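You operate a simulated robot arm through the tools that you are given. There is no shell and no other tool. Be economical: measure what you need, move in short steps, check, and stop when the job is done.

Carry out the task below with a simulated two-armed robot. There is one attempt and no reset: what you move stays moved.

## Task
Pick up the bottle marked "cleaner" from the grey bench with one hand, pass it to the other hand and put it on the black shelf. Set down upright: bottle.
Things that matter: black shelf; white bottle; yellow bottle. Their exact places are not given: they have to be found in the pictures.

The check looks at the end state, three seconds after you hand in, the way a careful person would. Anything else that was tipped, shoved, dropped, spilled or broken makes it a failure.

## Robot
Two 7-joint arms with two-finger parallel grippers on one trunk, on a base that drives. Base frame: it is fixed to the floor where the robot stands at the start and does not move with it; the origin is under the middle of the robot, x ahead of it, y to its left, z up; the surface under the hand at the start is at about z = 0.8. Units: m, degrees, N and s.
The left shoulder is at the start at [0.07, 0.178, 1.149], the right one opposite. With the tool pointing down near the work surface each hand reaches from about 0.26 to 0.72 m from the robot's upright axis, wherever it stands, measured 20 degrees to its own side. Places, roughly: black shelf (27x18 cm) [-1.82, -3.78, 0.44]. Payload 3.43 kg a hand.
The tool frame of a hand sits at the grasp point between the pads (the TCP): z along the fingers, y along the line on which they close. The tips reach 0.03 m beyond it. Largest opening 0.094 m; finger width 0.028, thickness 0.01; the body of the gripper, 0.05 by 0.096 m, starts 0.055 m behind the TCP.
Orientation is that of the tool frame in the base frame, as a unit quaternion [w, x, y, z]. With the fingers straight down and closing along the base's y, the tool's x points along the base's -x, its y along +y and its z along -z.

## Interface
- The arms move only by the tool step_arm. It takes "left_commands", "right_commands" or both (then of equal length, played together; a hand with none holds still); each is a list of rows, each a list of 6 numbers: the shift along the tool's x, y, z in units of 500 mm (1.0 is 500 mm), then the turn, a rotation vector about the tool's x, y, z in units of 180 degrees (1.0 is 180 degrees). In form: [[x, y, z, wx, wy, wz], ...]. A call has 1 to 20 rows; each row is the pose to reach, as a shift and turn from the pose commanded when the call began, along the tool's axes at that moment. "left_fingers" and "right_fingers" are, for a hand that has rows, the finger opening in cm, from 0 to 9.4, set as the call begins (left out, the last holds). A call with a number of a shift or a turn outside -1 to 1 is refused whole. Each row takes 0.2 s and may step no farther than 0.05 m and 8.6 degrees from the row before; otherwise, or with a gripper value out of range, the whole call is refused. A pose out of reach is approached as far as the arm can. The call stops where the force on the tool passes 40 N (or 10 N more than at its start, if that is more) or the arm is blocked; 0.2 s more then pass. Each finger travels about 0.153 m/s and halts on what it meets, pressing with about 30 N; the grip force reading is that of the motor and also rises with nothing between the fingers. The clock runs only during rows and for 0.2 s after the last one: add rows that repeat a pose to give the fingers time. It gives the time, the measured TCP pose, the force on the tool (base axes), the opening and the grip force at its end, in the units of the frame above (readings bear some noise), with the torque about the TCP (base axes, N m) and any sound that the robot's microphone picked up.
- Cameras (640 x 400 px; columns grow to the right, rows downward): "scene" is now at [0.1268, 0.036, 1.4591]; the picture's right is [0.42, -0.91, 0.00], its down [-0.61, -0.28, -0.74] and it looks along [0.67, 0.31, -0.68] (base axes); focal length 276 px, centre (320, 200). "left" rides on the left gripper at [0.076, -0.014, -0.102] in its tool frame; the picture's right is [0.18, 0.98, 0.00], its down [-0.75, 0.14, -0.64] and it looks along [-0.63, 0.12, 0.77] (tool axes); focal length 243 px, centre (320, 200). "right" rides on the right gripper at [0.076, 0.014, -0.102] in its tool frame; the picture's right is [-0.18, 0.98, 0.00], its down [-0.75, -0.14, -0.64] and it looks along [-0.63, -0.12, 0.77] (tool axes); focal length 243 px, centre (320, 200).
- camera(camera): a new picture of that camera. The clock stands still meanwhile.
- raise_lower(by): slides the trunk up (or, below 0, down) by that many m; the arms and the scene camera ride with it, the base frame stays. It gives what a move gives, with no picture.
- roll_base(legs): drives the robot by 1 to 6 legs, each [ahead, turn to the left] in m and degrees, along the robot's own axes; the way and the turn of a leg run together, so that a leg with both is an arc; at most 1.5 m and 180 degrees a leg. The arms and the cameras ride along, it lands a little off, and it stops where it bumps. It gives what a move gives.
- aim_head(pan, tilt): turns the head with the scene camera to pan (to the left, within 86 degrees either way) and tilt (down, from -29 to 69), counted from straight ahead of the robot. It gives what a move gives.
- probe_pixels(camera, pixels): for up to 12 pixels [column, row] of the newest picture of that camera ("zoom" is the newest enlarged one), the place [x, y, z] in the base frame of the surface seen there, good to about 0.002 m. The clock stands still meanwhile.
- zoom(camera, box): a new picture of the part [left, top, right, bottom] of that camera's present view, enlarged. The clock stands still meanwhile.
- close_job(): hands the job in; it is judged then, once.

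Keep the steps short. Do not move on a guess: measure, check each grasp and each placing, and mend mistakes. In all there are 80 turns and 70 pictures (those below and enlarged ones count). Leave the grippers open and the arms clear of the work at the hand-in unless told otherwise, and finish with a single line.

The tools are called after "Call:" as a command line: name --argument value ..., lists and objects as JSON in quotes. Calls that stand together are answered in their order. step_arm: Moves the arms, as the interface text tells. Its arguments: {"type":"object","properties":{"left_commands":{"type":"array"},"left_fingers":{"type":"number"},"right_commands":{"type":"array"},"right_fingers":{"type":"number"}},"required":[]} The other tools are called the same way: raise_lower (by) slides the trunk up or down; roll_base (legs) drives the base; aim_head (pan, tilt) turns the head that bears the scene camera; camera (camera) takes a picture; probe_pixels (camera, pixels) gives the place of the surface under pixels of a picture; zoom (camera, box) takes an enlarged picture of a part of a camera's view; close_job () hands the job in.

At the start:

```text
t: 0.0
left_eef_pos: [0.3381, 0.4156, 1.1241]
left_orientation: [0.001, 0.0, 1.0, 0.0]
left_wrist_force: [-0.6, -0.3, 0.0]
left_torque: [0.0, -0.02, -0.03]
left_grip_width: 0.0942
left_gripper_force: 0.1
right_eef_pos: [0.5546, 0.0166, 1.0793]
right_orientation: [0.0, 0.0, 1.0, 0.0]
right_wrist_force: [0.1, 1.4, 0.6]
right_torque: [0.0, 0.01, 0.03]
right_grip_width: 0.094
right_gripper_force: 0.1
trunk travel left (down, up): [-0.729, 0.111]
robot x, y, heading: [0.0012, 0.0016, -0.0]
head pan, tilt: [24.7, 42.5]
```

scene: 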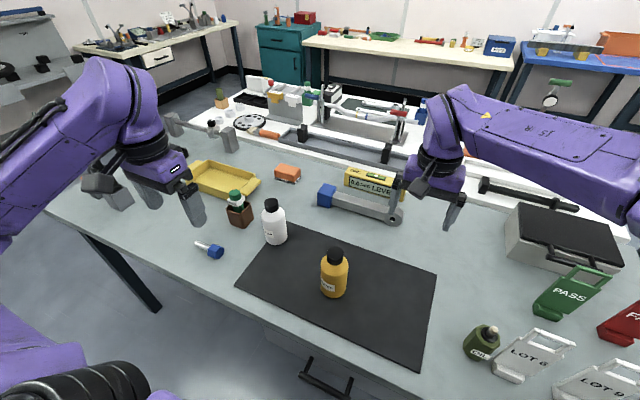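
right: 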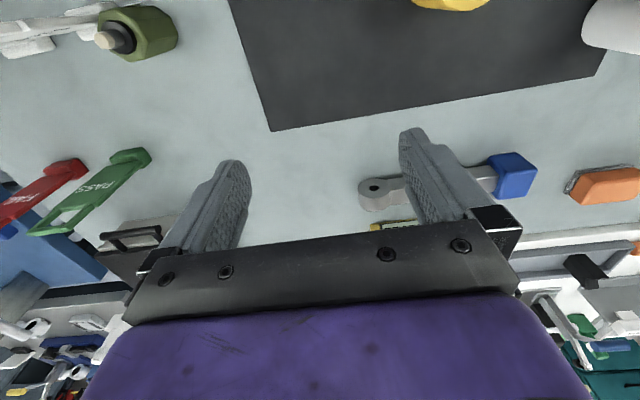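
left: 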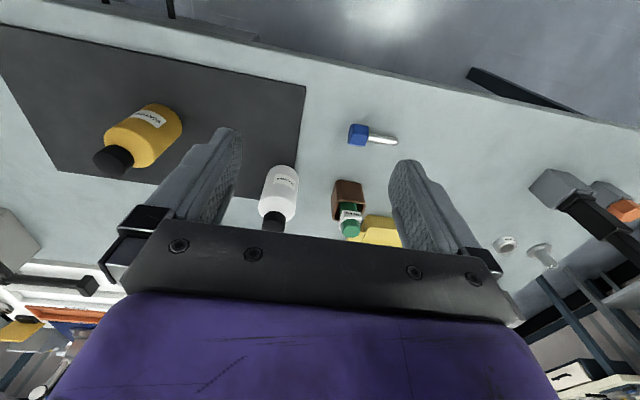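

I see a white and a yellow bottle on the bench. I zoom in to read their labels.

Call:
zoom --camera "scene" --box '[220, 180, 380, 310]'

Call:
zoom --camera "left" --box '[80, 80, 320, 240]'

```text
3.08 times, centred on (300, 245) of scene
```

zoom: 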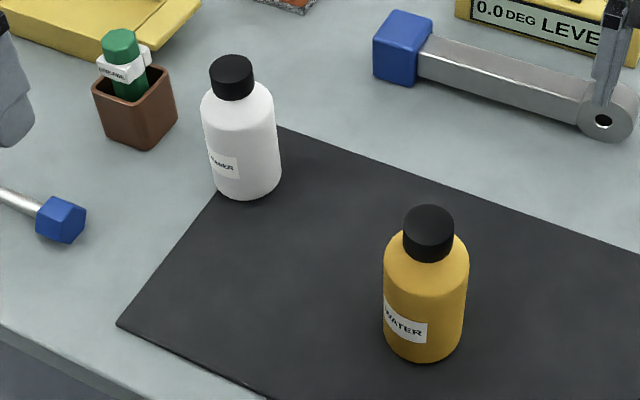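

```text
2.50 times, centred on (200, 160) of left
```

zoom: 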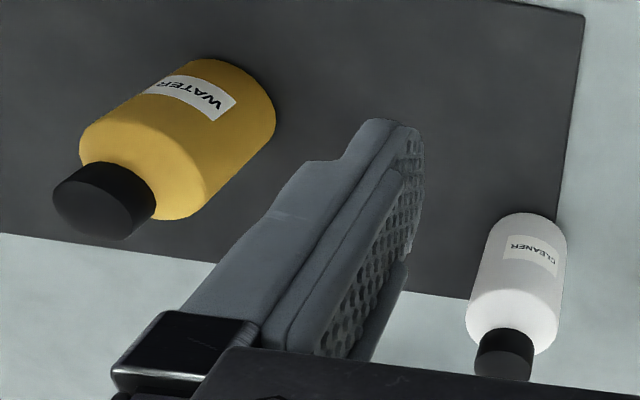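

The white bottle reads "CLEANER" and the yellow one "WATER". I measure the white bottle and its neighbours.

Call:
probe_pixels --camera "scene" --pixels '[[271, 202], [272, 208], [274, 230], [264, 228], [285, 226], [276, 242], [240, 200], [333, 253], [237, 193], [300, 222], [210, 253], [335, 275]]'

Call:
camera --camera "scene"

```text
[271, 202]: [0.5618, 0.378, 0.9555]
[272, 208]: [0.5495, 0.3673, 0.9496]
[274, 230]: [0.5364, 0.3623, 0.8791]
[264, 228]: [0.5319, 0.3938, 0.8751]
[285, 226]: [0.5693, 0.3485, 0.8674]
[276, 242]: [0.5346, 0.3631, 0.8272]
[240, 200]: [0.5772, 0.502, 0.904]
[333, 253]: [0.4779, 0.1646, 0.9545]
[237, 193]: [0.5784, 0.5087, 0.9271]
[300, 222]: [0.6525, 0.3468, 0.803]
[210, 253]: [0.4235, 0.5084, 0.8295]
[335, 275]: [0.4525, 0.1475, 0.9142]
```

```text
64 pictures are left
```

scene: 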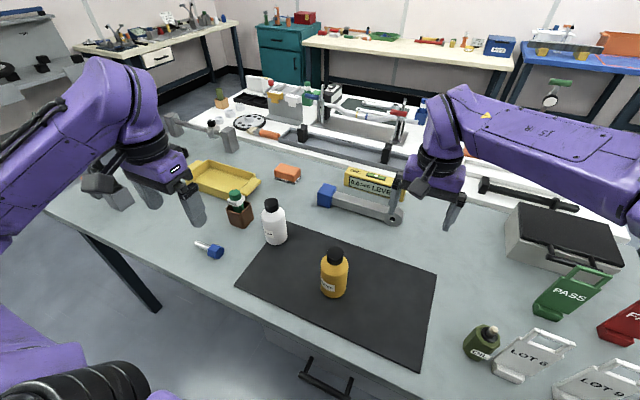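

I look toward the shelf (behind right) by panning the head fully right.

Call:
aim_head --pan -86 --tilt 12

Call:
camera --camera "scene"

```text
t: 1.9
left_eef_pos: [0.3381, 0.4159, 1.124]
left_orientation: [0.0, 0.0, 1.0, -0.001]
left_wrist_force: [0.2, 0.4, -0.4]
left_torque: [-0.04, -0.04, -0.01]
left_grip_width: 0.0937
left_gripper_force: 0.1
right_eef_pos: [0.5559, 0.0175, 1.0793]
right_orientation: [0.0, -0.001, 1.0, 0.0]
right_wrist_force: [-0.8, 0.4, 0.0]
right_torque: [-0.01, 0.0, 0.01]
right_grip_width: 0.0939
right_gripper_force: 0.1
trunk travel left (down, up): [-0.729, 0.111]
robot x, y, heading: [-0.0046, 0.0007, -0.1]
head pan, tilt: [-85.9, 12.0]
```

```text
63 pictures are left
```

scene: 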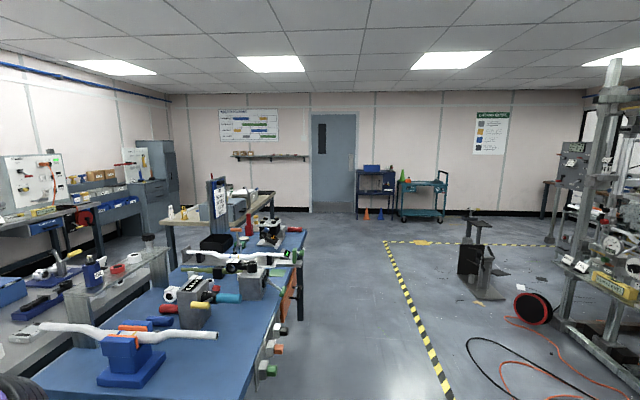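

The black stand around pixel (480,255) matches the given shelf place. I zoom in on it.

Call:
zoom --camera "scene" --box '[420, 200, 548, 320]'

Call:
probe_pixels --camera "scene" --pixels '[[469, 245], [469, 272], [481, 245], [460, 260], [485, 294], [472, 219], [480, 224], [493, 258], [484, 213]]'

```text
3.33 times, centred on (484, 260) of scene
```

zoom: 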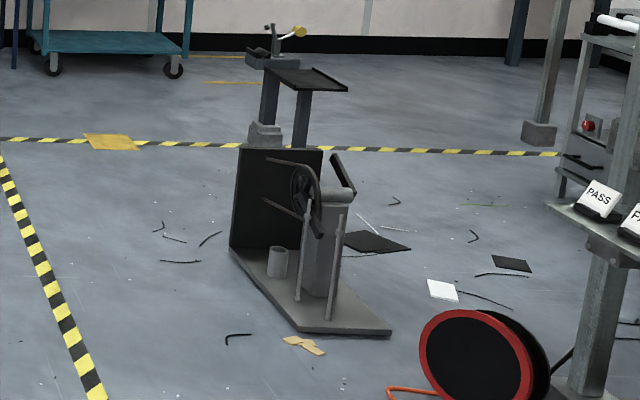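

```text
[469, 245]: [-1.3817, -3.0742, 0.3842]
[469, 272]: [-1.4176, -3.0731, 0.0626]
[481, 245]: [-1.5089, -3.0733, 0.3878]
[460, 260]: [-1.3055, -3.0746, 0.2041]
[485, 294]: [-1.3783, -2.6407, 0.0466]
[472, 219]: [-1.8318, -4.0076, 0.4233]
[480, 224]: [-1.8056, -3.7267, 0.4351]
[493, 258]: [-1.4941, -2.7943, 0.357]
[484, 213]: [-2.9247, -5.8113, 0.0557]
```

The shelf is a low table, open above, seen at about (-1.81,-3.75,0.435). The plan is for the left hand to pick the white bottle from above. The right hand then takes it low and horizontally and sets it down. First I move the left hand to above the bottle at about (0.564, 0.378, 1.06), and turn the head back.

Call:
step_arm --left_commands '[[-0.075, -0.0125, 0.021, 0, 0, 0], [-0.15, -0.025, 0.042, 0, 0, 0], [-0.225, -0.0375, 0.063, 0, 0, 0], [-0.3, -0.05, 0.084, 0, 0, 0], [-0.375, -0.0625, 0.105, 0, 0, 0], [-0.452, -0.075, 0.128, 0, 0, 0], [-0.452, -0.075, 0.128, 0, 0, 0]]' --left_fingers 9.4

Call:
aim_head --pan 30 --tilt 42

Call:
camera --camera "scene"

Call:
camera --camera "left"

```text
t: 3.5
left_eef_pos: [0.5638, 0.3806, 1.0609]
left_orientation: [0.0, 0.0, 1.0, 0.0]
left_wrist_force: [0.4, 0.7, 0.5]
left_torque: [-0.04, 0.01, 0.04]
left_grip_width: 0.0942
left_gripper_force: 0.1
right_eef_pos: [0.5543, 0.0171, 1.0798]
right_orientation: [0.0, 0.0, 1.0, -0.001]
right_wrist_force: [0.3, 0.1, 0.2]
right_torque: [0.02, -0.03, 0.0]
right_grip_width: 0.094
right_gripper_force: 0.1
trunk travel left (down, up): [-0.729, 0.111]
robot x, y, heading: [-0.0003, -0.0016, 0.1]
head pan, tilt: [-85.9, 12.0]
```

```text
t: 5.4
left_eef_pos: [0.5659, 0.3803, 1.0601]
left_orientation: [0.0, 0.0, 1.0, 0.0]
left_wrist_force: [-0.4, -0.4, 0.9]
left_torque: [0.01, -0.01, 0.0]
left_grip_width: 0.094
left_gripper_force: 0.0
right_eef_pos: [0.5553, 0.0159, 1.0802]
right_orientation: [-0.001, 0.0, 1.0, -0.001]
right_wrist_force: [-0.9, -0.2, -0.4]
right_torque: [-0.01, 0.0, -0.03]
right_grip_width: 0.0944
right_gripper_force: 0.1
trunk travel left (down, up): [-0.729, 0.111]
robot x, y, heading: [0.0022, -0.0012, 0.0]
head pan, tilt: [30.0, 42.0]
```

```text
61 pictures are left
```

scene: 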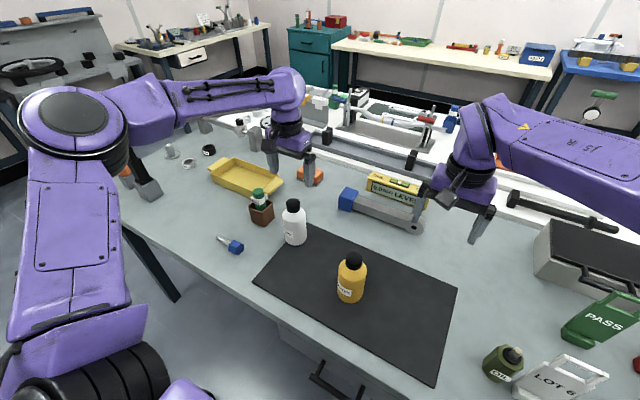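

```text
60 pictures are left
```

left: 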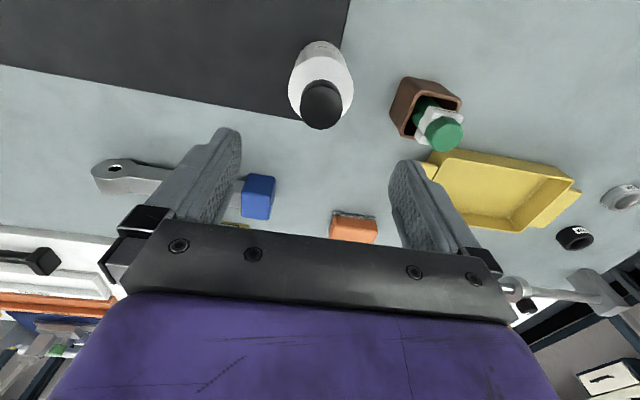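

The left hand hangs over the bottle. I probe the cap and body from the left camera for exact centring.

Call:
probe_pixels --camera "left" --pixels '[[320, 106], [304, 106], [339, 106], [320, 88], [320, 125], [320, 70], [292, 85], [351, 85], [420, 85], [322, 45]]'

Call:
zoom --camera "scene" --box '[245, 180, 345, 255]'

```text
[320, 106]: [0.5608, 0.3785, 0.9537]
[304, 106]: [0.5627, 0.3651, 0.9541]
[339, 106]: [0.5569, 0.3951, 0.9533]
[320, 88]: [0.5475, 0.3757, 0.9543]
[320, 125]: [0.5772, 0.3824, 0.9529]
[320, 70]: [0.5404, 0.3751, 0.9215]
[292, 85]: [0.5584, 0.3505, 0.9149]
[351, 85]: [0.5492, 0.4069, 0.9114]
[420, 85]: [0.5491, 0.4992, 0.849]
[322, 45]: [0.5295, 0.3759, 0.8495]
```

```text
5.33 times, centred on (295, 218) of scene
```

zoom: 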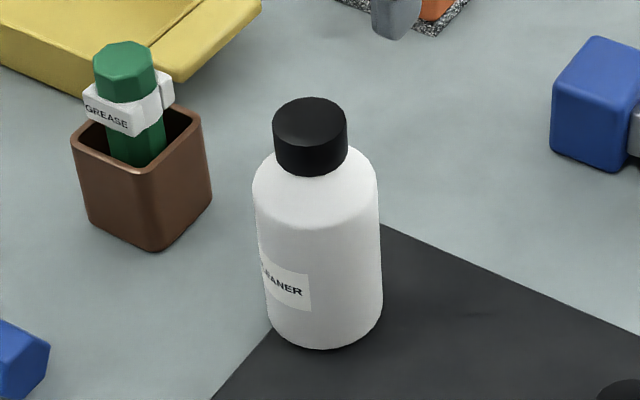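

Cap centre is (0.562, 0.380), its top is at z 0.954, and the body shoulder is near 0.912. I lower to TCP z = 0.912 with the fingers open.

Call:
step_arm --left_commands '[[0.006, 0, 0.07, 0, 0, 0], [0.006, 0, 0.14, 0, 0, 0], [0.006, 0, 0.2, 0, 0, 0], [0.006, 0, 0.25, 0, 0, 0], [0.006, 0, 0.296, 0, 0, 0], [0.006, 0, 0.296, 0, 0, 0]]'

Call:
camera --camera "left"

```text
t: 6.8
left_eef_pos: [0.5614, 0.3804, 0.9126]
left_orientation: [0.0, 0.0, 1.0, -0.001]
left_wrist_force: [-0.2, -0.1, -0.6]
left_torque: [0.01, 0.01, -0.03]
left_grip_width: 0.0943
left_gripper_force: 0.0
right_eef_pos: [0.5552, 0.0153, 1.0806]
right_orientation: [0.0, -0.001, 1.0, 0.0]
right_wrist_force: [0.4, -0.1, 0.5]
right_torque: [-0.02, 0.0, -0.02]
right_grip_width: 0.0939
right_gripper_force: 0.0
trunk travel left (down, up): [-0.729, 0.111]
robot x, y, heading: [-0.0019, -0.0043, -0.2]
head pan, tilt: [30.0, 42.0]
```

```text
58 pictures are left
```

left: 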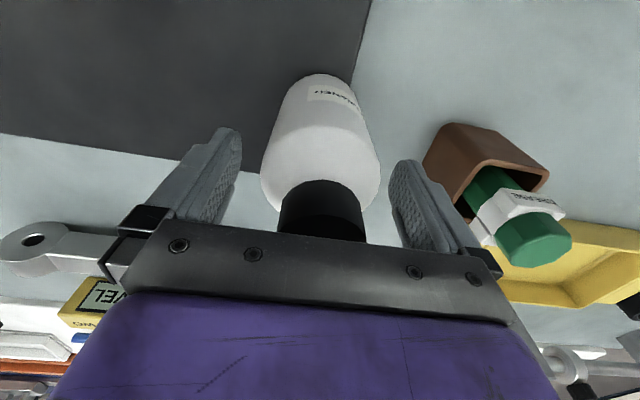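

The bottle is centred between the open fingers with the cap clear of the palm. I close the left fingers.

Call:
step_arm --left_commands '[[0, 0, 0, 0, 0, 0], [0, 0, 0, 0, 0, 0], [0, 0, 0, 0, 0, 0], [0, 0, 0, 0, 0, 0], [0, 0, 0, 0, 0, 0]]' --left_fingers 0

```text
t: 8.0
left_eef_pos: [0.5618, 0.3797, 0.9135]
left_orientation: [0.0, 0.0, 1.0, 0.0]
left_wrist_force: [-0.3, 1.4, 2.1]
left_torque: [0.1, 0.02, -0.02]
left_grip_width: 0.0639
left_gripper_force: 30.1
right_eef_pos: [0.5548, 0.0166, 1.0802]
right_orientation: [0.0, -0.001, 1.0, 0.0]
right_wrist_force: [-1.3, 0.6, 0.0]
right_torque: [0.07, -0.01, -0.02]
right_grip_width: 0.094
right_gripper_force: 0.1
trunk travel left (down, up): [-0.729, 0.111]
robot x, y, heading: [0.0024, 0.0027, 0.0]
head pan, tilt: [30.0, 42.0]
```

Gripped at 6.4 cm with 30 N. I lift straight up by 0.24 m.

Call:
step_arm --left_commands '[[0, 0, -0.04, 0, 0, 0], [0, 0, -0.1, 0, 0, 0], [0, 0, -0.18, 0, 0, 0], [0, 0, -0.26, 0, 0, 0], [0, 0, -0.34, 0, 0, 0], [0, 0, -0.42, 0, 0, 0], [0, 0, -0.48, 0, 0, 0], [0, 0, -0.48, 0, 0, 0]]'

Call:
camera --camera "scene"

```text
t: 9.8
left_eef_pos: [0.5617, 0.38, 1.154]
left_orientation: [-0.001, 0.0, 1.0, 0.001]
left_wrist_force: [-0.4, 0.4, -3.4]
left_torque: [-0.01, 0.0, 0.02]
left_grip_width: 0.0642
left_gripper_force: 29.7
right_eef_pos: [0.5569, 0.0169, 1.0805]
right_orientation: [0.0, 0.0, 1.0, 0.0]
right_wrist_force: [-0.6, -0.1, 0.4]
right_torque: [-0.02, 0.02, 0.02]
right_grip_width: 0.094
right_gripper_force: 0.0
trunk travel left (down, up): [-0.729, 0.111]
robot x, y, heading: [0.0004, 0.0012, 0.1]
head pan, tilt: [30.0, 42.0]
```

```text
57 pictures are left
```

scene: 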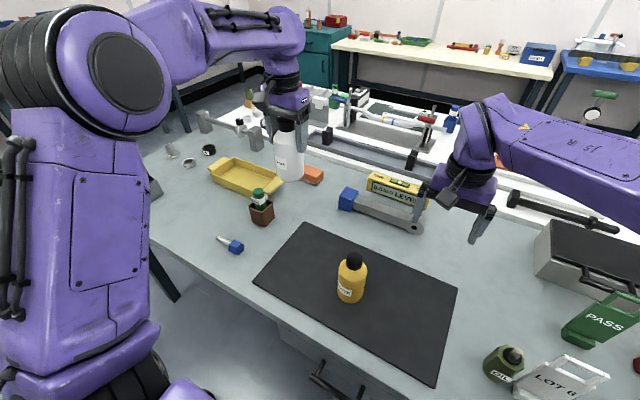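

The bottle is held upright, about 0.35 kg. I turn the right hand to point left, 10° downward, with its camera on top and fingers closing along x, near (0.50,-0.05,1.10), well away from the bottle.

Call:
step_arm --right_commands '[[0.0079, -0.0096, -0.0029, -0.02456, 0.02456, 0.02926], [0.0157, -0.0191, -0.0057, -0.04911, 0.04911, 0.05851], [0.0236, -0.0287, -0.0086, -0.07367, 0.07367, 0.08777], [0.0314, -0.0383, -0.0114, -0.09823, 0.09823, 0.11703], [0.0393, -0.0479, -0.0143, -0.12279, 0.12279, 0.14629], [0.0471, -0.0574, -0.0171, -0.14734, 0.14734, 0.17554], [0.055, -0.067, -0.02, -0.1719, 0.1719, 0.2048], [0.0629, -0.0766, -0.0229, -0.19646, 0.19646, 0.23406], [0.0707, -0.0861, -0.0257, -0.22101, 0.22101, 0.26331], [0.0786, -0.0957, -0.0286, -0.24557, 0.24557, 0.29257], [0.0864, -0.1053, -0.0314, -0.27013, 0.27013, 0.32183], [0.0943, -0.1149, -0.0343, -0.29469, 0.29469, 0.35109], [0.1021, -0.1244, -0.0371, -0.31924, 0.31924, 0.38034], [0.11, -0.134, -0.04, -0.3438, 0.3438, 0.4096], [0.11, -0.134, -0.04, -0.3438, 0.3438, 0.4096]]' --right_fingers 9.4

Call:
camera --camera "scene"

```text
t: 13.0
left_eef_pos: [0.5616, 0.3799, 1.1524]
left_orientation: [0.0, 0.0, 1.0, 0.0]
left_wrist_force: [-0.8, 0.0, -3.4]
left_torque: [0.01, -0.01, 0.0]
left_grip_width: 0.0641
left_gripper_force: 29.8
right_eef_pos: [0.5014, -0.0508, 1.099]
right_orientation: [-0.455, 0.542, 0.54, 0.455]
right_wrist_force: [0.5, -1.3, -0.6]
right_torque: [-0.02, 0.0, 0.01]
right_grip_width: 0.0937
right_gripper_force: 0.1
trunk travel left (down, up): [-0.729, 0.111]
robot x, y, heading: [0.0015, -0.0019, 0.2]
head pan, tilt: [30.0, 42.0]
```

```text
56 pictures are left
```

scene: 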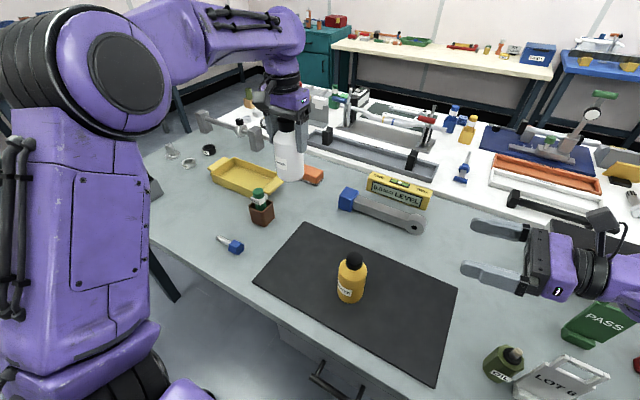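

The right hand points left with its camera up. I now bring the left hand with the bottle to (0.50, 0.12, 1.16), leaving a gap to the right fingertips.

Call:
step_arm --left_commands '[[0.0176, -0.0743, -0.002, 0, 0, 0], [0.0353, -0.1486, -0.004, 0, 0, 0], [0.0529, -0.2229, -0.006, 0, 0, 0], [0.0705, -0.2971, -0.008, 0, 0, 0], [0.0881, -0.3714, -0.01, 0, 0, 0], [0.1058, -0.4457, -0.012, 0, 0, 0], [0.1234, -0.52, -0.014, 0, 0, 0], [0.1234, -0.52, -0.014, 0, 0, 0]]'

Call:
aim_head --pan 5 --tilt 40

Call:
camera --camera "scene"

Call:
camera --camera "right"

```text
t: 14.8
left_eef_pos: [0.4998, 0.1203, 1.1592]
left_orientation: [0.0, 0.001, 1.0, 0.0]
left_wrist_force: [-0.7, -0.4, -4.4]
left_torque: [0.0, 0.03, 0.01]
left_grip_width: 0.0641
left_gripper_force: 29.3
right_eef_pos: [0.5007, -0.0503, 1.0984]
right_orientation: [-0.455, 0.542, 0.542, 0.454]
right_wrist_force: [1.0, 0.2, 0.5]
right_torque: [-0.01, -0.01, -0.02]
right_grip_width: 0.0943
right_gripper_force: 0.0
trunk travel left (down, up): [-0.729, 0.111]
robot x, y, heading: [0.0013, -0.0009, -0.2]
head pan, tilt: [30.0, 42.0]
```

```text
t: 15.7
left_eef_pos: [0.5003, 0.1177, 1.16]
left_orientation: [-0.001, -0.001, 1.0, 0.0]
left_wrist_force: [1.4, 0.1, -4.2]
left_torque: [-0.04, 0.01, 0.0]
left_grip_width: 0.0638
left_gripper_force: 29.9
right_eef_pos: [0.5002, -0.0509, 1.0998]
right_orientation: [-0.455, 0.542, 0.542, 0.455]
right_wrist_force: [-0.1, 0.7, -0.3]
right_torque: [-0.05, 0.0, 0.01]
right_grip_width: 0.0941
right_gripper_force: 0.1
trunk travel left (down, up): [-0.729, 0.111]
robot x, y, heading: [0.003, -0.0017, 0.3]
head pan, tilt: [5.0, 40.0]
```

```text
55 pictures are left
```

scene: 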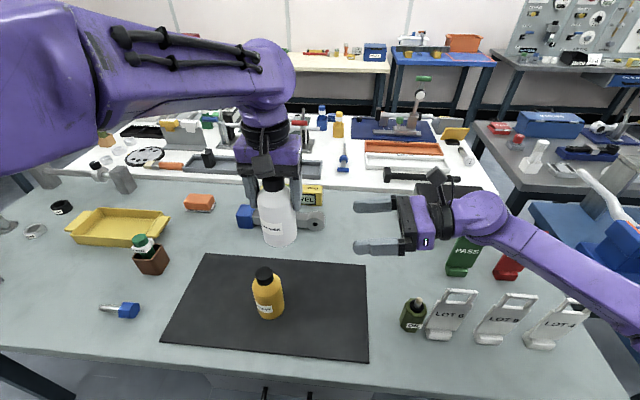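

```text
54 pictures are left
```

right: 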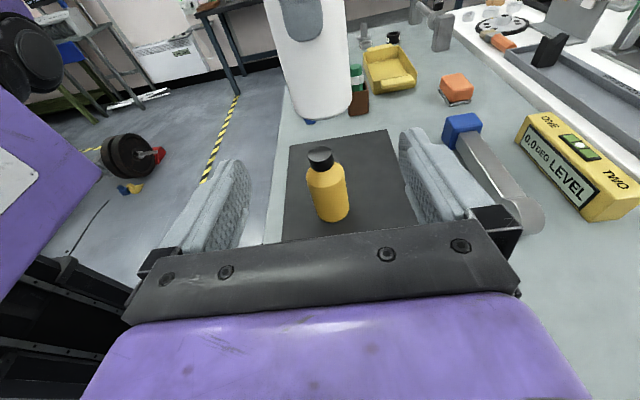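

Left: the bottle hangs upright at (277,215). I probe its bottom edge and body to confirm heights.

Call:
probe_pixels --camera "scene" --pixels '[[279, 244], [278, 235], [275, 205], [274, 185]]'

Call:
probe_pixels --camera "right" --pixels '[[322, 112], [318, 80], [318, 50], [312, 20]]'

```text
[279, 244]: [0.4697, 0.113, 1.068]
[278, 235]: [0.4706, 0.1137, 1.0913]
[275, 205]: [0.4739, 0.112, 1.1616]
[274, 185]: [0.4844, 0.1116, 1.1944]
```

```text
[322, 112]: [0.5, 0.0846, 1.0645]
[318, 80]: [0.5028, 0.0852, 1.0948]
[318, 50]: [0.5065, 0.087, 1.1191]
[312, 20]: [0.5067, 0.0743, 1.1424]
```

Right TCP at z 1.099 sits about 0.05 above the bottle base (1.05). The left fingertips are at 1.13. I slide the right hand straight along +y by 0.166 m to straddle the bottle.

Call:
step_arm --right_commands '[[0.0115, 0, 0.0654, 0, 0, 0], [0.023, 0, 0.131, 0, 0, 0], [0.0346, 0, 0.196, 0, 0, 0], [0.0461, 0, 0.262, 0, 0, 0], [0.052, 0, 0.295, 0, 0, 0], [0.0577, 0, 0.327, 0, 0, 0], [0.0577, 0, 0.327, 0, 0, 0]]'

Call:
zoom --camera "scene" --box '[200, 120, 440, 270]'

Call:
camera --camera "right"

```text
t: 17.3
left_eef_pos: [0.4998, 0.1178, 1.1588]
left_orientation: [0.001, 0.0, 1.0, 0.0]
left_wrist_force: [0.2, 0.4, -3.6]
left_torque: [0.02, 0.0, -0.04]
left_grip_width: 0.0641
left_gripper_force: 29.6
right_eef_pos: [0.5, 0.1153, 1.1001]
right_orientation: [-0.455, 0.542, 0.542, 0.454]
right_wrist_force: [-0.1, 0.2, 0.1]
right_torque: [0.0, -0.01, 0.0]
right_grip_width: 0.0939
right_gripper_force: 0.0
trunk travel left (down, up): [-0.729, 0.111]
robot x, y, heading: [0.0012, -0.0028, -0.3]
head pan, tilt: [5.0, 40.0]
```

```text
2.67 times, centred on (320, 195) of scene
```

zoom: 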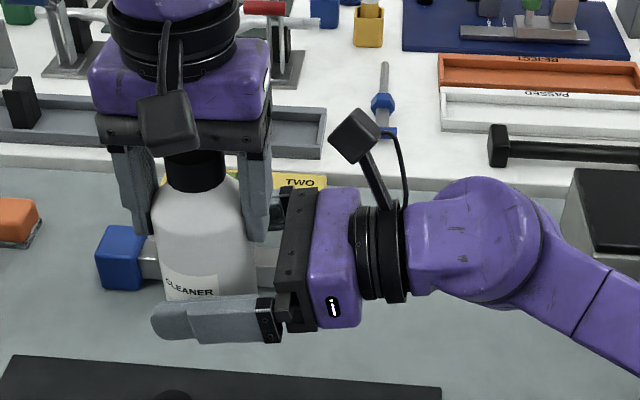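

```text
52 pictures are left
```

right: 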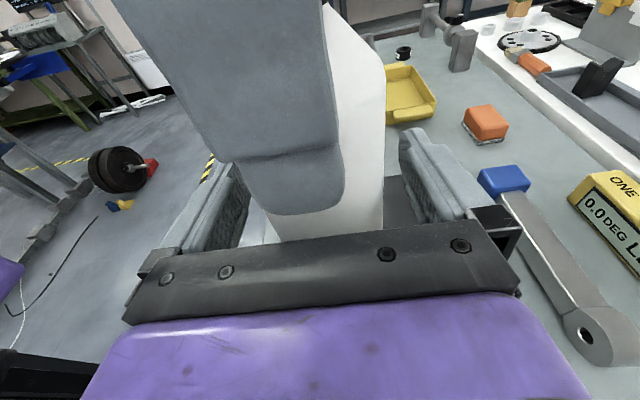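

The right fingers straddle the lower body with the left finger clear of the right palm. I close the right fingers.

Call:
step_arm --right_commands '[[0, 0, 0, 0, 0, 0], [0, 0, 0, 0, 0, 0], [0, 0, 0, 0, 0, 0], [0, 0, 0, 0, 0, 0], [0, 0, 0, 0, 0, 0]]' --right_fingers 0

```text
t: 18.5
left_eef_pos: [0.5006, 0.1177, 1.1587]
left_orientation: [0.001, 0.001, 1.0, 0.0]
left_wrist_force: [-6.2, -3.5, -0.9]
left_torque: [-0.13, 0.24, -0.17]
left_grip_width: 0.064
left_gripper_force: 30.0
right_eef_pos: [0.5006, 0.1148, 1.0994]
right_orientation: [-0.454, 0.542, 0.541, 0.455]
right_wrist_force: [5.7, 3.5, 0.8]
right_torque: [-0.07, 0.15, 0.16]
right_grip_width: 0.0696
right_gripper_force: 30.0
trunk travel left (down, up): [-0.729, 0.111]
robot x, y, heading: [0.002, 0.0021, -0.2]
head pan, tilt: [5.0, 40.0]
```

The right grip reads 6.96 cm against 6.4 cm for the left. I look closely before letting go.

Call:
zoom --camera "scene" --box '[220, 130, 380, 260]'

Call:
camera --camera "left"

Call:
camera --camera "right"

```text
3.08 times, centred on (300, 195) of scene
```

zoom: 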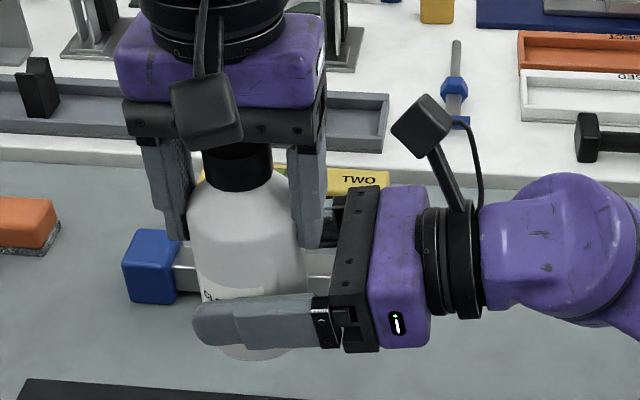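

```text
50 pictures are left
```

left: 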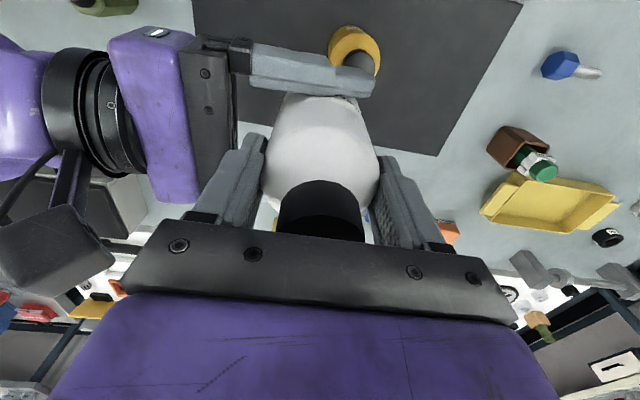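

```text
49 pictures are left
```

right: 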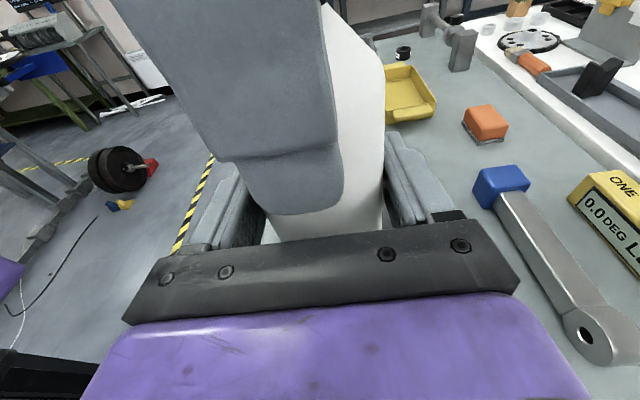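

The reaction of 6 N along x suggests that only the far (+x) finger presses, with the hand about 3 mm off centre. I shift the right hand +x by 3 mm while it stays closing.

Call:
step_arm --right_commands '[[0, 0.002, 0, 0, 0, 0], [0, 0.004, 0, 0, 0, 0], [0, 0.006, 0, 0, 0, 0], [0, 0.006, 0, 0, 0, 0], [0, 0.006, 0, 0, 0, 0]]'

```text
t: 19.7
left_eef_pos: [0.5021, 0.1185, 1.1604]
left_orientation: [0.001, 0.0, 1.0, 0.0]
left_wrist_force: [24.0, 5.8, -6.1]
left_torque: [0.1, -0.71, -0.3]
left_grip_width: 0.0641
left_gripper_force: 29.8
right_eef_pos: [0.5035, 0.1156, 1.1007]
right_orientation: [-0.456, 0.541, 0.542, 0.454]
right_wrist_force: [-22.9, -6.1, 2.4]
right_torque: [0.25, -0.69, 0.4]
right_grip_width: 0.0695
right_gripper_force: 29.8
trunk travel left (down, up): [-0.729, 0.111]
robot x, y, heading: [-0.0005, -0.0013, -0.2]
head pan, tilt: [5.0, 40.0]
```

The 3 mm shift only built up 23 N, so the right grip is firm and 6.95 cm is the true lower body width. The left fingers sit on the narrowing shoulder. I move back 2.4 mm to relieve the strain.

Call:
step_arm --right_commands '[[0, -0.002, 0, 0, 0, 0], [0, -0.0048, 0, 0, 0, 0], [0, -0.0048, 0, 0, 0, 0]]'

```text
t: 20.5
left_eef_pos: [0.4999, 0.1184, 1.159]
left_orientation: [0.0, 0.0, 1.0, 0.0]
left_wrist_force: [12.3, 1.1, -4.6]
left_torque: [0.13, -0.83, -0.48]
left_grip_width: 0.0641
left_gripper_force: 30.1
right_eef_pos: [0.5016, 0.1152, 1.0996]
right_orientation: [-0.455, 0.542, 0.541, 0.455]
right_wrist_force: [-11.9, 0.2, 1.8]
right_torque: [-0.11, 0.08, 0.5]
right_grip_width: 0.0696
right_gripper_force: 30.0
trunk travel left (down, up): [-0.729, 0.111]
robot x, y, heading: [-0.001, -0.0003, 0.1]
head pan, tilt: [5.0, 40.0]
```

12 N remains, so I go back another 1 mm, and then open the left hand just enough.

Call:
step_arm --right_commands '[[0, -0.0022, 0, 0, 0, 0], [0, -0.0022, 0, 0, 0, 0]]'

Call:
step_arm --left_commands '[[0, 0, 0, 0, 0, 0], [0, 0, 0, 0, 0, 0], [0, 0, 0, 0, 0, 0]]' --left_fingers 9.4

Call:
zoom --camera "scene" --box '[220, 130, 380, 260]'

```text
t: 21.1
left_eef_pos: [0.4997, 0.118, 1.159]
left_orientation: [-0.001, 0.0, 1.0, -0.001]
left_wrist_force: [-1.0, -4.3, -5.5]
left_torque: [-0.19, -0.46, -0.21]
left_grip_width: 0.0641
left_gripper_force: 30.1
right_eef_pos: [0.5013, 0.1146, 1.0989]
right_orientation: [-0.453, 0.543, 0.541, 0.455]
right_wrist_force: [0.2, 4.1, 1.7]
right_torque: [-0.11, 0.47, 0.22]
right_grip_width: 0.0692
right_gripper_force: 29.9
trunk travel left (down, up): [-0.729, 0.111]
robot x, y, heading: [-0.0025, -0.0008, 0.2]
head pan, tilt: [5.0, 40.0]
```

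```text
t: 21.9
left_eef_pos: [0.5014, 0.1198, 1.1601]
left_orientation: [0.0, -0.001, 1.0, 0.001]
left_wrist_force: [-5.2, 9.2, 8.4]
left_torque: [-0.18, 0.25, -0.44]
left_grip_width: 0.0886
left_gripper_force: 0.1
right_eef_pos: [0.5018, 0.1149, 1.0982]
right_orientation: [-0.455, 0.542, 0.541, 0.455]
right_wrist_force: [5.9, -9.3, -7.4]
right_torque: [0.71, 0.07, 0.42]
right_grip_width: 0.0698
right_gripper_force: 30.1
trunk travel left (down, up): [-0.729, 0.111]
robot x, y, heading: [-0.0023, -0.0007, 0.2]
head pan, tilt: [5.0, 40.0]
```

```text
3.08 times, centred on (300, 195) of scene
```

zoom: 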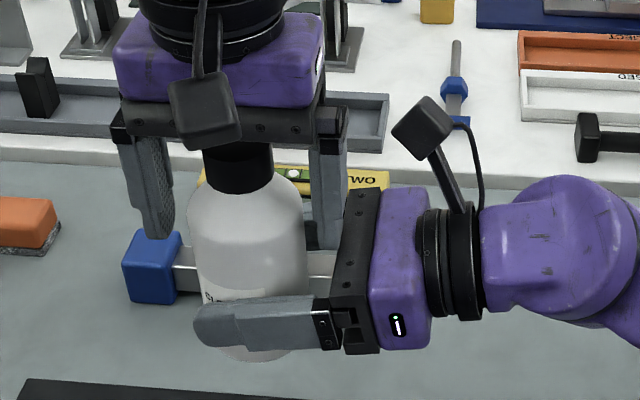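

The bottle stays in the right hand. The left finger opened until it pressed the right palm at 8.86 cm, so I bring the left opening back to 7.8 cm.

Call:
step_arm --left_commands '[[0, 0, 0, 0, 0, 0], [0, 0, 0, 0, 0, 0], [0, 0, 0, 0, 0, 0]]' --left_fingers 7.8

```text
t: 22.7
left_eef_pos: [0.501, 0.1188, 1.1605]
left_orientation: [0.0, 0.001, 1.0, -0.001]
left_wrist_force: [0.6, -0.3, -0.3]
left_torque: [0.0, -0.02, -0.01]
left_grip_width: 0.078
left_gripper_force: 0.0
right_eef_pos: [0.5015, 0.115, 1.0988]
right_orientation: [-0.455, 0.541, 0.542, 0.454]
right_wrist_force: [-0.5, 0.1, -0.4]
right_torque: [-0.03, 0.02, 0.0]
right_grip_width: 0.0694
right_gripper_force: 30.3
trunk travel left (down, up): [-0.729, 0.111]
robot x, y, heading: [0.0005, 0.0003, 0.0]
head pan, tilt: [5.0, 40.0]
```

Both hands are now unstrained. I lift the left hand straight up by 0.12 m.

Call:
step_arm --left_commands '[[0, 0, -0.04, 0, 0, 0], [0, 0, -0.08, 0, 0, 0], [0, 0, -0.14, 0, 0, 0], [0, 0, -0.2, 0, 0, 0], [0, 0, -0.26, 0, 0, 0]]'

Call:
zoom --camera "scene" --box '[200, 100, 440, 270]'

```text
t: 23.9
left_eef_pos: [0.499, 0.1178, 1.2904]
left_orientation: [0.0, -0.001, 1.0, -0.001]
left_wrist_force: [-0.3, -0.5, 1.1]
left_torque: [0.01, 0.0, -0.01]
left_grip_width: 0.0777
left_gripper_force: 0.2
right_eef_pos: [0.5011, 0.1151, 1.0999]
right_orientation: [-0.455, 0.542, 0.541, 0.455]
right_wrist_force: [1.1, 0.3, 0.5]
right_torque: [-0.03, -0.02, -0.02]
right_grip_width: 0.0695
right_gripper_force: 30.2
trunk travel left (down, up): [-0.729, 0.111]
robot x, y, heading: [0.0043, -0.0, -0.1]
head pan, tilt: [5.0, 40.0]
```

```text
2.35 times, centred on (320, 185) of scene
```

zoom: 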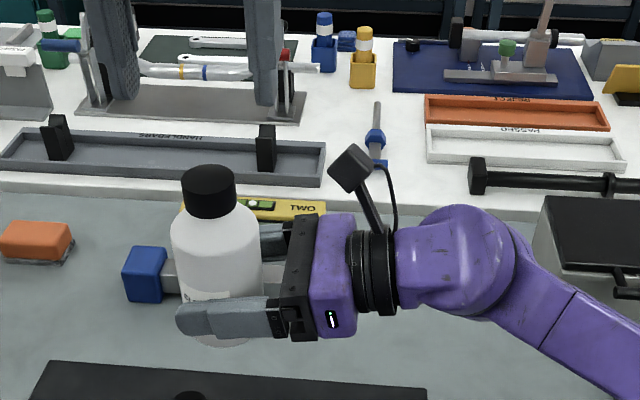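

The bottle stands upright in the right hand. I move the left arm away to the left and pull the bottle 8 cm closer to the robot.

Call:
step_arm --left_commands '[[0.04, 0.074, 0, 0, 0, 0], [0.08, 0.148, 0, 0, 0, 0], [0.12, 0.221, 0, 0, 0, 0], [0.16, 0.295, 0, 0, 0, 0], [0.2, 0.369, 0, 0, 0, 0], [0.24, 0.443, 0, 0, 0, 0], [0.28, 0.516, 0, 0, 0, 0], [0.32, 0.59, 0, 0, 0, 0]]' --right_commands '[[0, 0, 0, 0, 0, 0], [0, 0, 0, 0, 0, 0], [0, -0.027, 0, 0, 0, 0], [0, -0.054, 0, 0, 0, 0], [0, -0.08, 0, 0, 0, 0], [0, -0.106, 0, 0, 0, 0], [0, -0.133, 0, 0, 0, 0], [0, -0.16, 0, 0, 0, 0]]'

Call:
aim_head --pan -86 --tilt 30

Call:
camera --camera "scene"

```text
t: 25.7
left_eef_pos: [0.3872, 0.393, 1.2719]
left_orientation: [0.0, -0.001, 1.0, -0.002]
left_wrist_force: [1.2, 0.0, 0.0]
left_torque: [-0.02, 0.0, 0.02]
left_grip_width: 0.078
left_gripper_force: 0.1
left hand out of reach, approached as far as the arm can: row 7, 8
right_eef_pos: [0.4209, 0.1156, 1.0987]
right_orientation: [-0.455, 0.541, 0.542, 0.454]
right_wrist_force: [0.0, 0.6, 0.0]
right_torque: [-0.04, 0.0, 0.0]
right_grip_width: 0.0696
right_gripper_force: 30.1
trunk travel left (down, up): [-0.729, 0.111]
robot x, y, heading: [0.0012, -0.0021, -0.1]
head pan, tilt: [5.0, 40.0]
```

```text
t: 27.4
left_eef_pos: [0.3864, 0.3915, 1.2733]
left_orientation: [0.001, 0.001, 1.0, 0.0]
left_wrist_force: [-0.2, 0.3, 0.8]
left_torque: [-0.01, 0.0, 0.01]
left_grip_width: 0.0781
left_gripper_force: 0.1
right_eef_pos: [0.4205, 0.1157, 1.1005]
right_orientation: [-0.454, 0.542, 0.541, 0.455]
right_wrist_force: [0.2, -0.9, 0.0]
right_torque: [-0.02, 0.0, -0.02]
right_grip_width: 0.0696
right_gripper_force: 29.6
trunk travel left (down, up): [-0.729, 0.111]
robot x, y, heading: [-0.0015, 0.0002, -0.1]
head pan, tilt: [-85.9, 30.0]
```

```text
46 pictures are left
```

scene: 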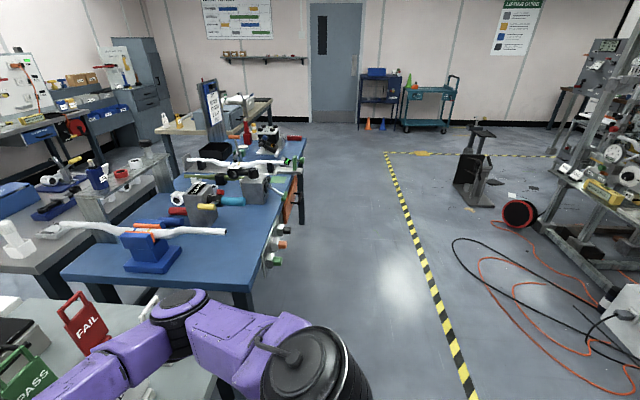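

I measure the drive corridor: the blue bench's right side, the floor stand, the red reel, the cables and the rack on the right.

Call:
probe_pixels --camera "scene" --pixels '[[283, 240], [270, 262], [303, 140], [300, 222], [478, 204], [458, 190], [520, 228], [540, 200], [620, 240], [466, 245], [603, 205], [560, 180]]'

Call:
probe_pixels --camera "scene" --pixels '[[300, 350], [365, 130], [490, 150], [480, 128], [455, 180], [492, 180], [500, 205], [430, 350], [600, 395], [585, 285], [425, 130], [472, 152]]'

```text
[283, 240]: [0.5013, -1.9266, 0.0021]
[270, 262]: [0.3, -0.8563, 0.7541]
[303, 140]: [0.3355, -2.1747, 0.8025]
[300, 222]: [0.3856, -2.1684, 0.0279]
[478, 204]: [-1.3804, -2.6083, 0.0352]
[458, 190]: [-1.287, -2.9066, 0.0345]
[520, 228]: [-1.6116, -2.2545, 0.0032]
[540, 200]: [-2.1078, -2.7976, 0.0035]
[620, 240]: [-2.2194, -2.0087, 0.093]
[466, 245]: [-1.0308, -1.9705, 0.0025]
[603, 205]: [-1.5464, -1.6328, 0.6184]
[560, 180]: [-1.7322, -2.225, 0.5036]
```

```text
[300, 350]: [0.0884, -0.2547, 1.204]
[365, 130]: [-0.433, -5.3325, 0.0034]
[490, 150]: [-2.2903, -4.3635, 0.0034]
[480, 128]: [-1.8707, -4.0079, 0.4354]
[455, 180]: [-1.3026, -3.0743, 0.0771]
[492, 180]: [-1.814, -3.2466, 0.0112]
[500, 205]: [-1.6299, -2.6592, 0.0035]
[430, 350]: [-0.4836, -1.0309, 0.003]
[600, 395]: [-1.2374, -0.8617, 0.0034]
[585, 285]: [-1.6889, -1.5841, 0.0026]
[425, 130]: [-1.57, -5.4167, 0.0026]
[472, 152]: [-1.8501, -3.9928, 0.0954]
```

The lane along x ≈ -0.4 is clear between the blue bench (x ≥ 0.25) and the floor stand (x ≤ -1.25), and free of cables. I back off 0.4 m and turn right 90°.

Call:
roll_base --legs '[[-0.4, 0], [0, -90]]'

Call:
aim_head --pan -15 --tilt 25

Call:
camera --camera "scene"

```text
t: 33.7
left_eef_pos: [-0.0139, -0.3912, 1.2732]
left_orientation: [0.0, 0.712, 0.702, -0.001]
left_wrist_force: [-0.3, -0.1, -0.8]
left_torque: [-0.01, 0.01, 0.0]
left_grip_width: 0.0782
left_gripper_force: 0.1
right_eef_pos: [-0.2901, -0.4205, 1.0998]
right_orientation: [0.005, 0.766, -0.005, 0.642]
right_wrist_force: [0.1, -0.3, -1.1]
right_torque: [0.01, 0.02, -0.02]
right_grip_width: 0.0695
right_gripper_force: 30.2
trunk travel left (down, up): [-0.729, 0.111]
robot x, y, heading: [-0.3994, 0.0042, -90.7]
head pan, tilt: [-85.9, 30.0]
```

```text
t: 35.2
left_eef_pos: [-0.0147, -0.391, 1.2729]
left_orientation: [-0.001, 0.712, 0.702, 0.0]
left_wrist_force: [-0.2, -0.1, 0.9]
left_torque: [0.03, 0.02, -0.02]
left_grip_width: 0.078
left_gripper_force: 0.2
right_eef_pos: [-0.2914, -0.4211, 1.0996]
right_orientation: [0.005, 0.766, -0.006, 0.643]
right_wrist_force: [0.0, 0.3, 0.6]
right_torque: [0.03, -0.01, -0.04]
right_grip_width: 0.0695
right_gripper_force: 30.1
trunk travel left (down, up): [-0.729, 0.111]
robot x, y, heading: [-0.3971, -0.0013, -91.0]
head pan, tilt: [-15.0, 25.0]
```

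```text
45 pictures are left
```

scene: 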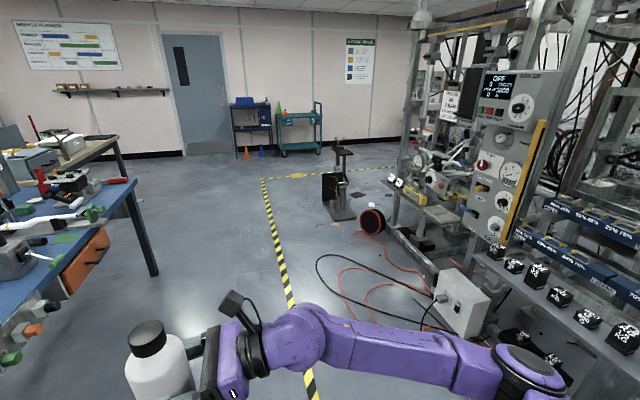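

The lane ahead is open. I check how far the right elbow sticks out and what stands near it.

Call:
probe_pixels --camera "scene" --pixels '[[545, 375], [489, 300], [365, 212], [425, 262], [400, 180]]'

```text
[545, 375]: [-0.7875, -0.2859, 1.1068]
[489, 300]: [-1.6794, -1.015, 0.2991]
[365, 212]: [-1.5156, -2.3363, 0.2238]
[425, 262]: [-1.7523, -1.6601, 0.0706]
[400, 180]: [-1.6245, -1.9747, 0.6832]
```

The elbow reaches only 0.45 m to the right. I drive 3.0 m ahead along the lane and look at the shelf.

Call:
roll_base --legs '[[1.5, 0], [1.5, 0]]'

Call:
aim_head --pan -60 --tilt 30

Call:
camera --camera "scene"

```text
t: 49.6
left_eef_pos: [-0.0502, -3.3871, 1.2736]
left_orientation: [0.0, 0.714, 0.7, 0.0]
left_wrist_force: [0.4, 0.5, -0.9]
left_torque: [0.01, 0.05, -0.01]
left_grip_width: 0.0781
left_gripper_force: 0.0
right_eef_pos: [-0.3268, -3.4158, 1.0999]
right_orientation: [0.007, 0.766, -0.008, 0.642]
right_wrist_force: [-0.1, 0.3, -0.9]
right_torque: [-0.02, 0.03, 0.01]
right_grip_width: 0.0694
right_gripper_force: 30.0
trunk travel left (down, up): [-0.729, 0.111]
robot x, y, heading: [-0.4334, -2.9948, -91.1]
head pan, tilt: [-15.0, 25.0]
```

```text
t: 50.7
left_eef_pos: [-0.0505, -3.3859, 1.2721]
left_orientation: [0.0, 0.714, 0.701, -0.001]
left_wrist_force: [-0.2, 0.4, -0.2]
left_torque: [0.0, -0.02, 0.0]
left_grip_width: 0.0779
left_gripper_force: 0.0
right_eef_pos: [-0.3273, -3.4157, 1.0999]
right_orientation: [0.005, 0.766, -0.006, 0.643]
right_wrist_force: [-0.3, -0.7, -0.3]
right_torque: [0.0, 0.01, 0.01]
right_grip_width: 0.0697
right_gripper_force: 29.9
trunk travel left (down, up): [-0.729, 0.111]
robot x, y, heading: [-0.4332, -2.9924, -91.3]
head pan, tilt: [-60.0, 30.0]
```

```text
44 pictures are left
```

scene: 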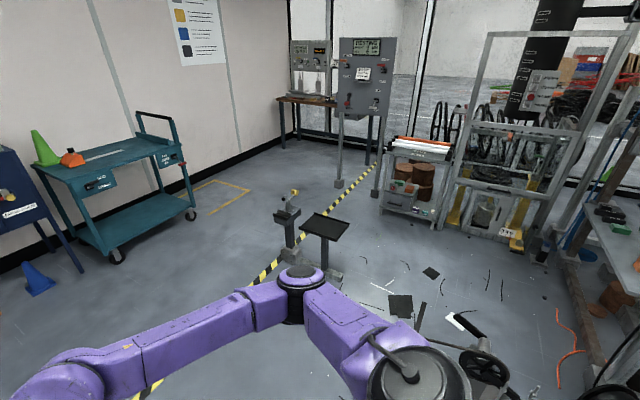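

The shelf is the black top at (325,226) on a post, with another small grey stand next to it. I zoom and measure.

Call:
zoom --camera "scene" --box '[250, 170, 380, 290]'

Call:
probe_pixels --camera "scene" --pixels '[[325, 226], [313, 214], [303, 228], [333, 241], [347, 224], [320, 220], [335, 228], [288, 212], [276, 215], [298, 210], [340, 220], [324, 262]]'

```text
3.33 times, centred on (315, 230) of scene
```

zoom: 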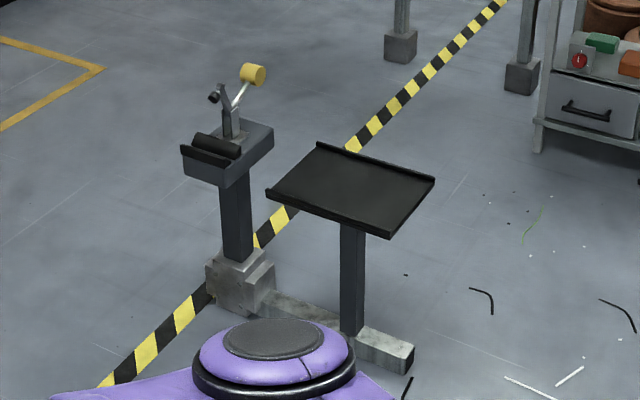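

```text
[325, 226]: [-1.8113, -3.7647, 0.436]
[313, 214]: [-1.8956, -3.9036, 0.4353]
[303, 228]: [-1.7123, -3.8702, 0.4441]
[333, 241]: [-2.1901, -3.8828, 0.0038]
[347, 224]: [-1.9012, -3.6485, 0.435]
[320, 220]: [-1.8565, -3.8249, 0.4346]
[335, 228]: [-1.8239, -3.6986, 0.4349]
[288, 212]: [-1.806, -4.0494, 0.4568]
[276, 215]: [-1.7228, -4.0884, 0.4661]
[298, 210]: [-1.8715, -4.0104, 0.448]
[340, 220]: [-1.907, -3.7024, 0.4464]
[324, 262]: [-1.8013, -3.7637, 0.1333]
```

The shelf top is at z 0.435, with x from -1.91 to -1.73 and y from -3.91 to -3.645, and there are small lips on the long edges. I will face -x so the right hand points along -y over it. I drive 0.64 m, turn right to heading 180, then go 0.75 m ahead.

Call:
roll_base --legs '[[0.64, 0], [0, -88.7], [0.75, 0]]'

Call:
aim_head --pan 0 --tilt 50

Call:
camera --camera "scene"

```text
t: 61.7
left_eef_pos: [-1.578, -4.0372, 1.2732]
left_orientation: [0.001, 1.0, 0.005, -0.001]
left_wrist_force: [-1.2, 0.0, -0.3]
left_torque: [0.01, 0.01, 0.03]
left_grip_width: 0.0783
left_gripper_force: 0.2
right_eef_pos: [-1.6139, -3.7611, 1.0991]
right_orientation: [0.452, 0.545, -0.539, 0.457]
right_wrist_force: [-0.3, 0.1, 0.2]
right_torque: [0.03, -0.02, 0.0]
right_grip_width: 0.0694
right_gripper_force: 29.9
trunk travel left (down, up): [-0.729, 0.111]
robot x, y, heading: [-1.1979, -3.6413, -179.4]
head pan, tilt: [-60.0, 30.0]
```

```text
t: 63.0
left_eef_pos: [-1.5783, -4.0361, 1.2733]
left_orientation: [0.0, 1.0, 0.005, -0.001]
left_wrist_force: [0.2, 0.1, 0.3]
left_torque: [0.0, 0.01, 0.01]
left_grip_width: 0.0779
left_gripper_force: 0.0
right_eef_pos: [-1.6151, -3.7602, 1.0998]
right_orientation: [0.453, 0.544, -0.539, 0.457]
right_wrist_force: [0.4, 0.3, 0.2]
right_torque: [0.02, -0.02, 0.01]
right_grip_width: 0.0691
right_gripper_force: 30.1
trunk travel left (down, up): [-0.729, 0.111]
robot x, y, heading: [-1.1958, -3.6434, -179.5]
head pan, tilt: [0.0, 50.0]
```

```text
42 pictures are left
```

scene: 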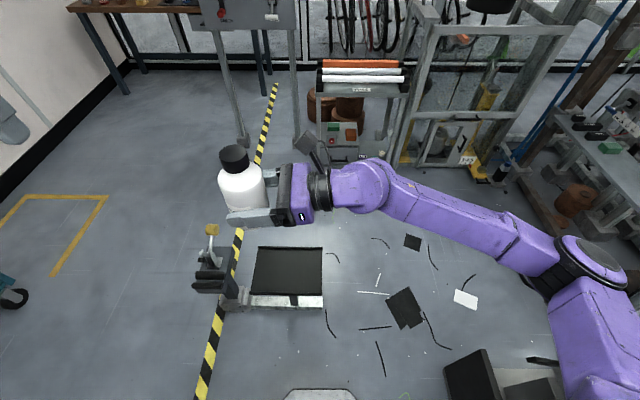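

The base bumped nothing. Before lowering I check the vise stand's height near the left hand and the robot's clearance to the shelf.

Call:
probe_pixels --camera "scene" --pixels '[[211, 229], [208, 250], [210, 275], [205, 287], [256, 293], [321, 292], [258, 250], [321, 249], [288, 272], [480, 360], [600, 250], [320, 395]]'

Call:
probe_pixels --camera "scene" --pixels '[[240, 203], [242, 185], [236, 152], [245, 211]]'

```text
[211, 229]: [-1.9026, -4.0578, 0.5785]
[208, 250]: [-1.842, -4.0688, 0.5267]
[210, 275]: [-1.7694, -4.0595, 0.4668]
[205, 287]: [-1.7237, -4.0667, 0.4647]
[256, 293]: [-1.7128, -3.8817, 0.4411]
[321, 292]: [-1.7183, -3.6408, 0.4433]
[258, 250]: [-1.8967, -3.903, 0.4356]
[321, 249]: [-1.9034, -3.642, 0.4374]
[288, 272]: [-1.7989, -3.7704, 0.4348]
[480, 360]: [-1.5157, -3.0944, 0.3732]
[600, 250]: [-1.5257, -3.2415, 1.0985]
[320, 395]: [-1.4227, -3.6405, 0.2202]
```

```text
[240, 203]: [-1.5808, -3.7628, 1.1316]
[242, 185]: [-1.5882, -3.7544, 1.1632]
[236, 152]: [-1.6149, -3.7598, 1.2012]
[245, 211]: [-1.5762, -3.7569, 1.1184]
```

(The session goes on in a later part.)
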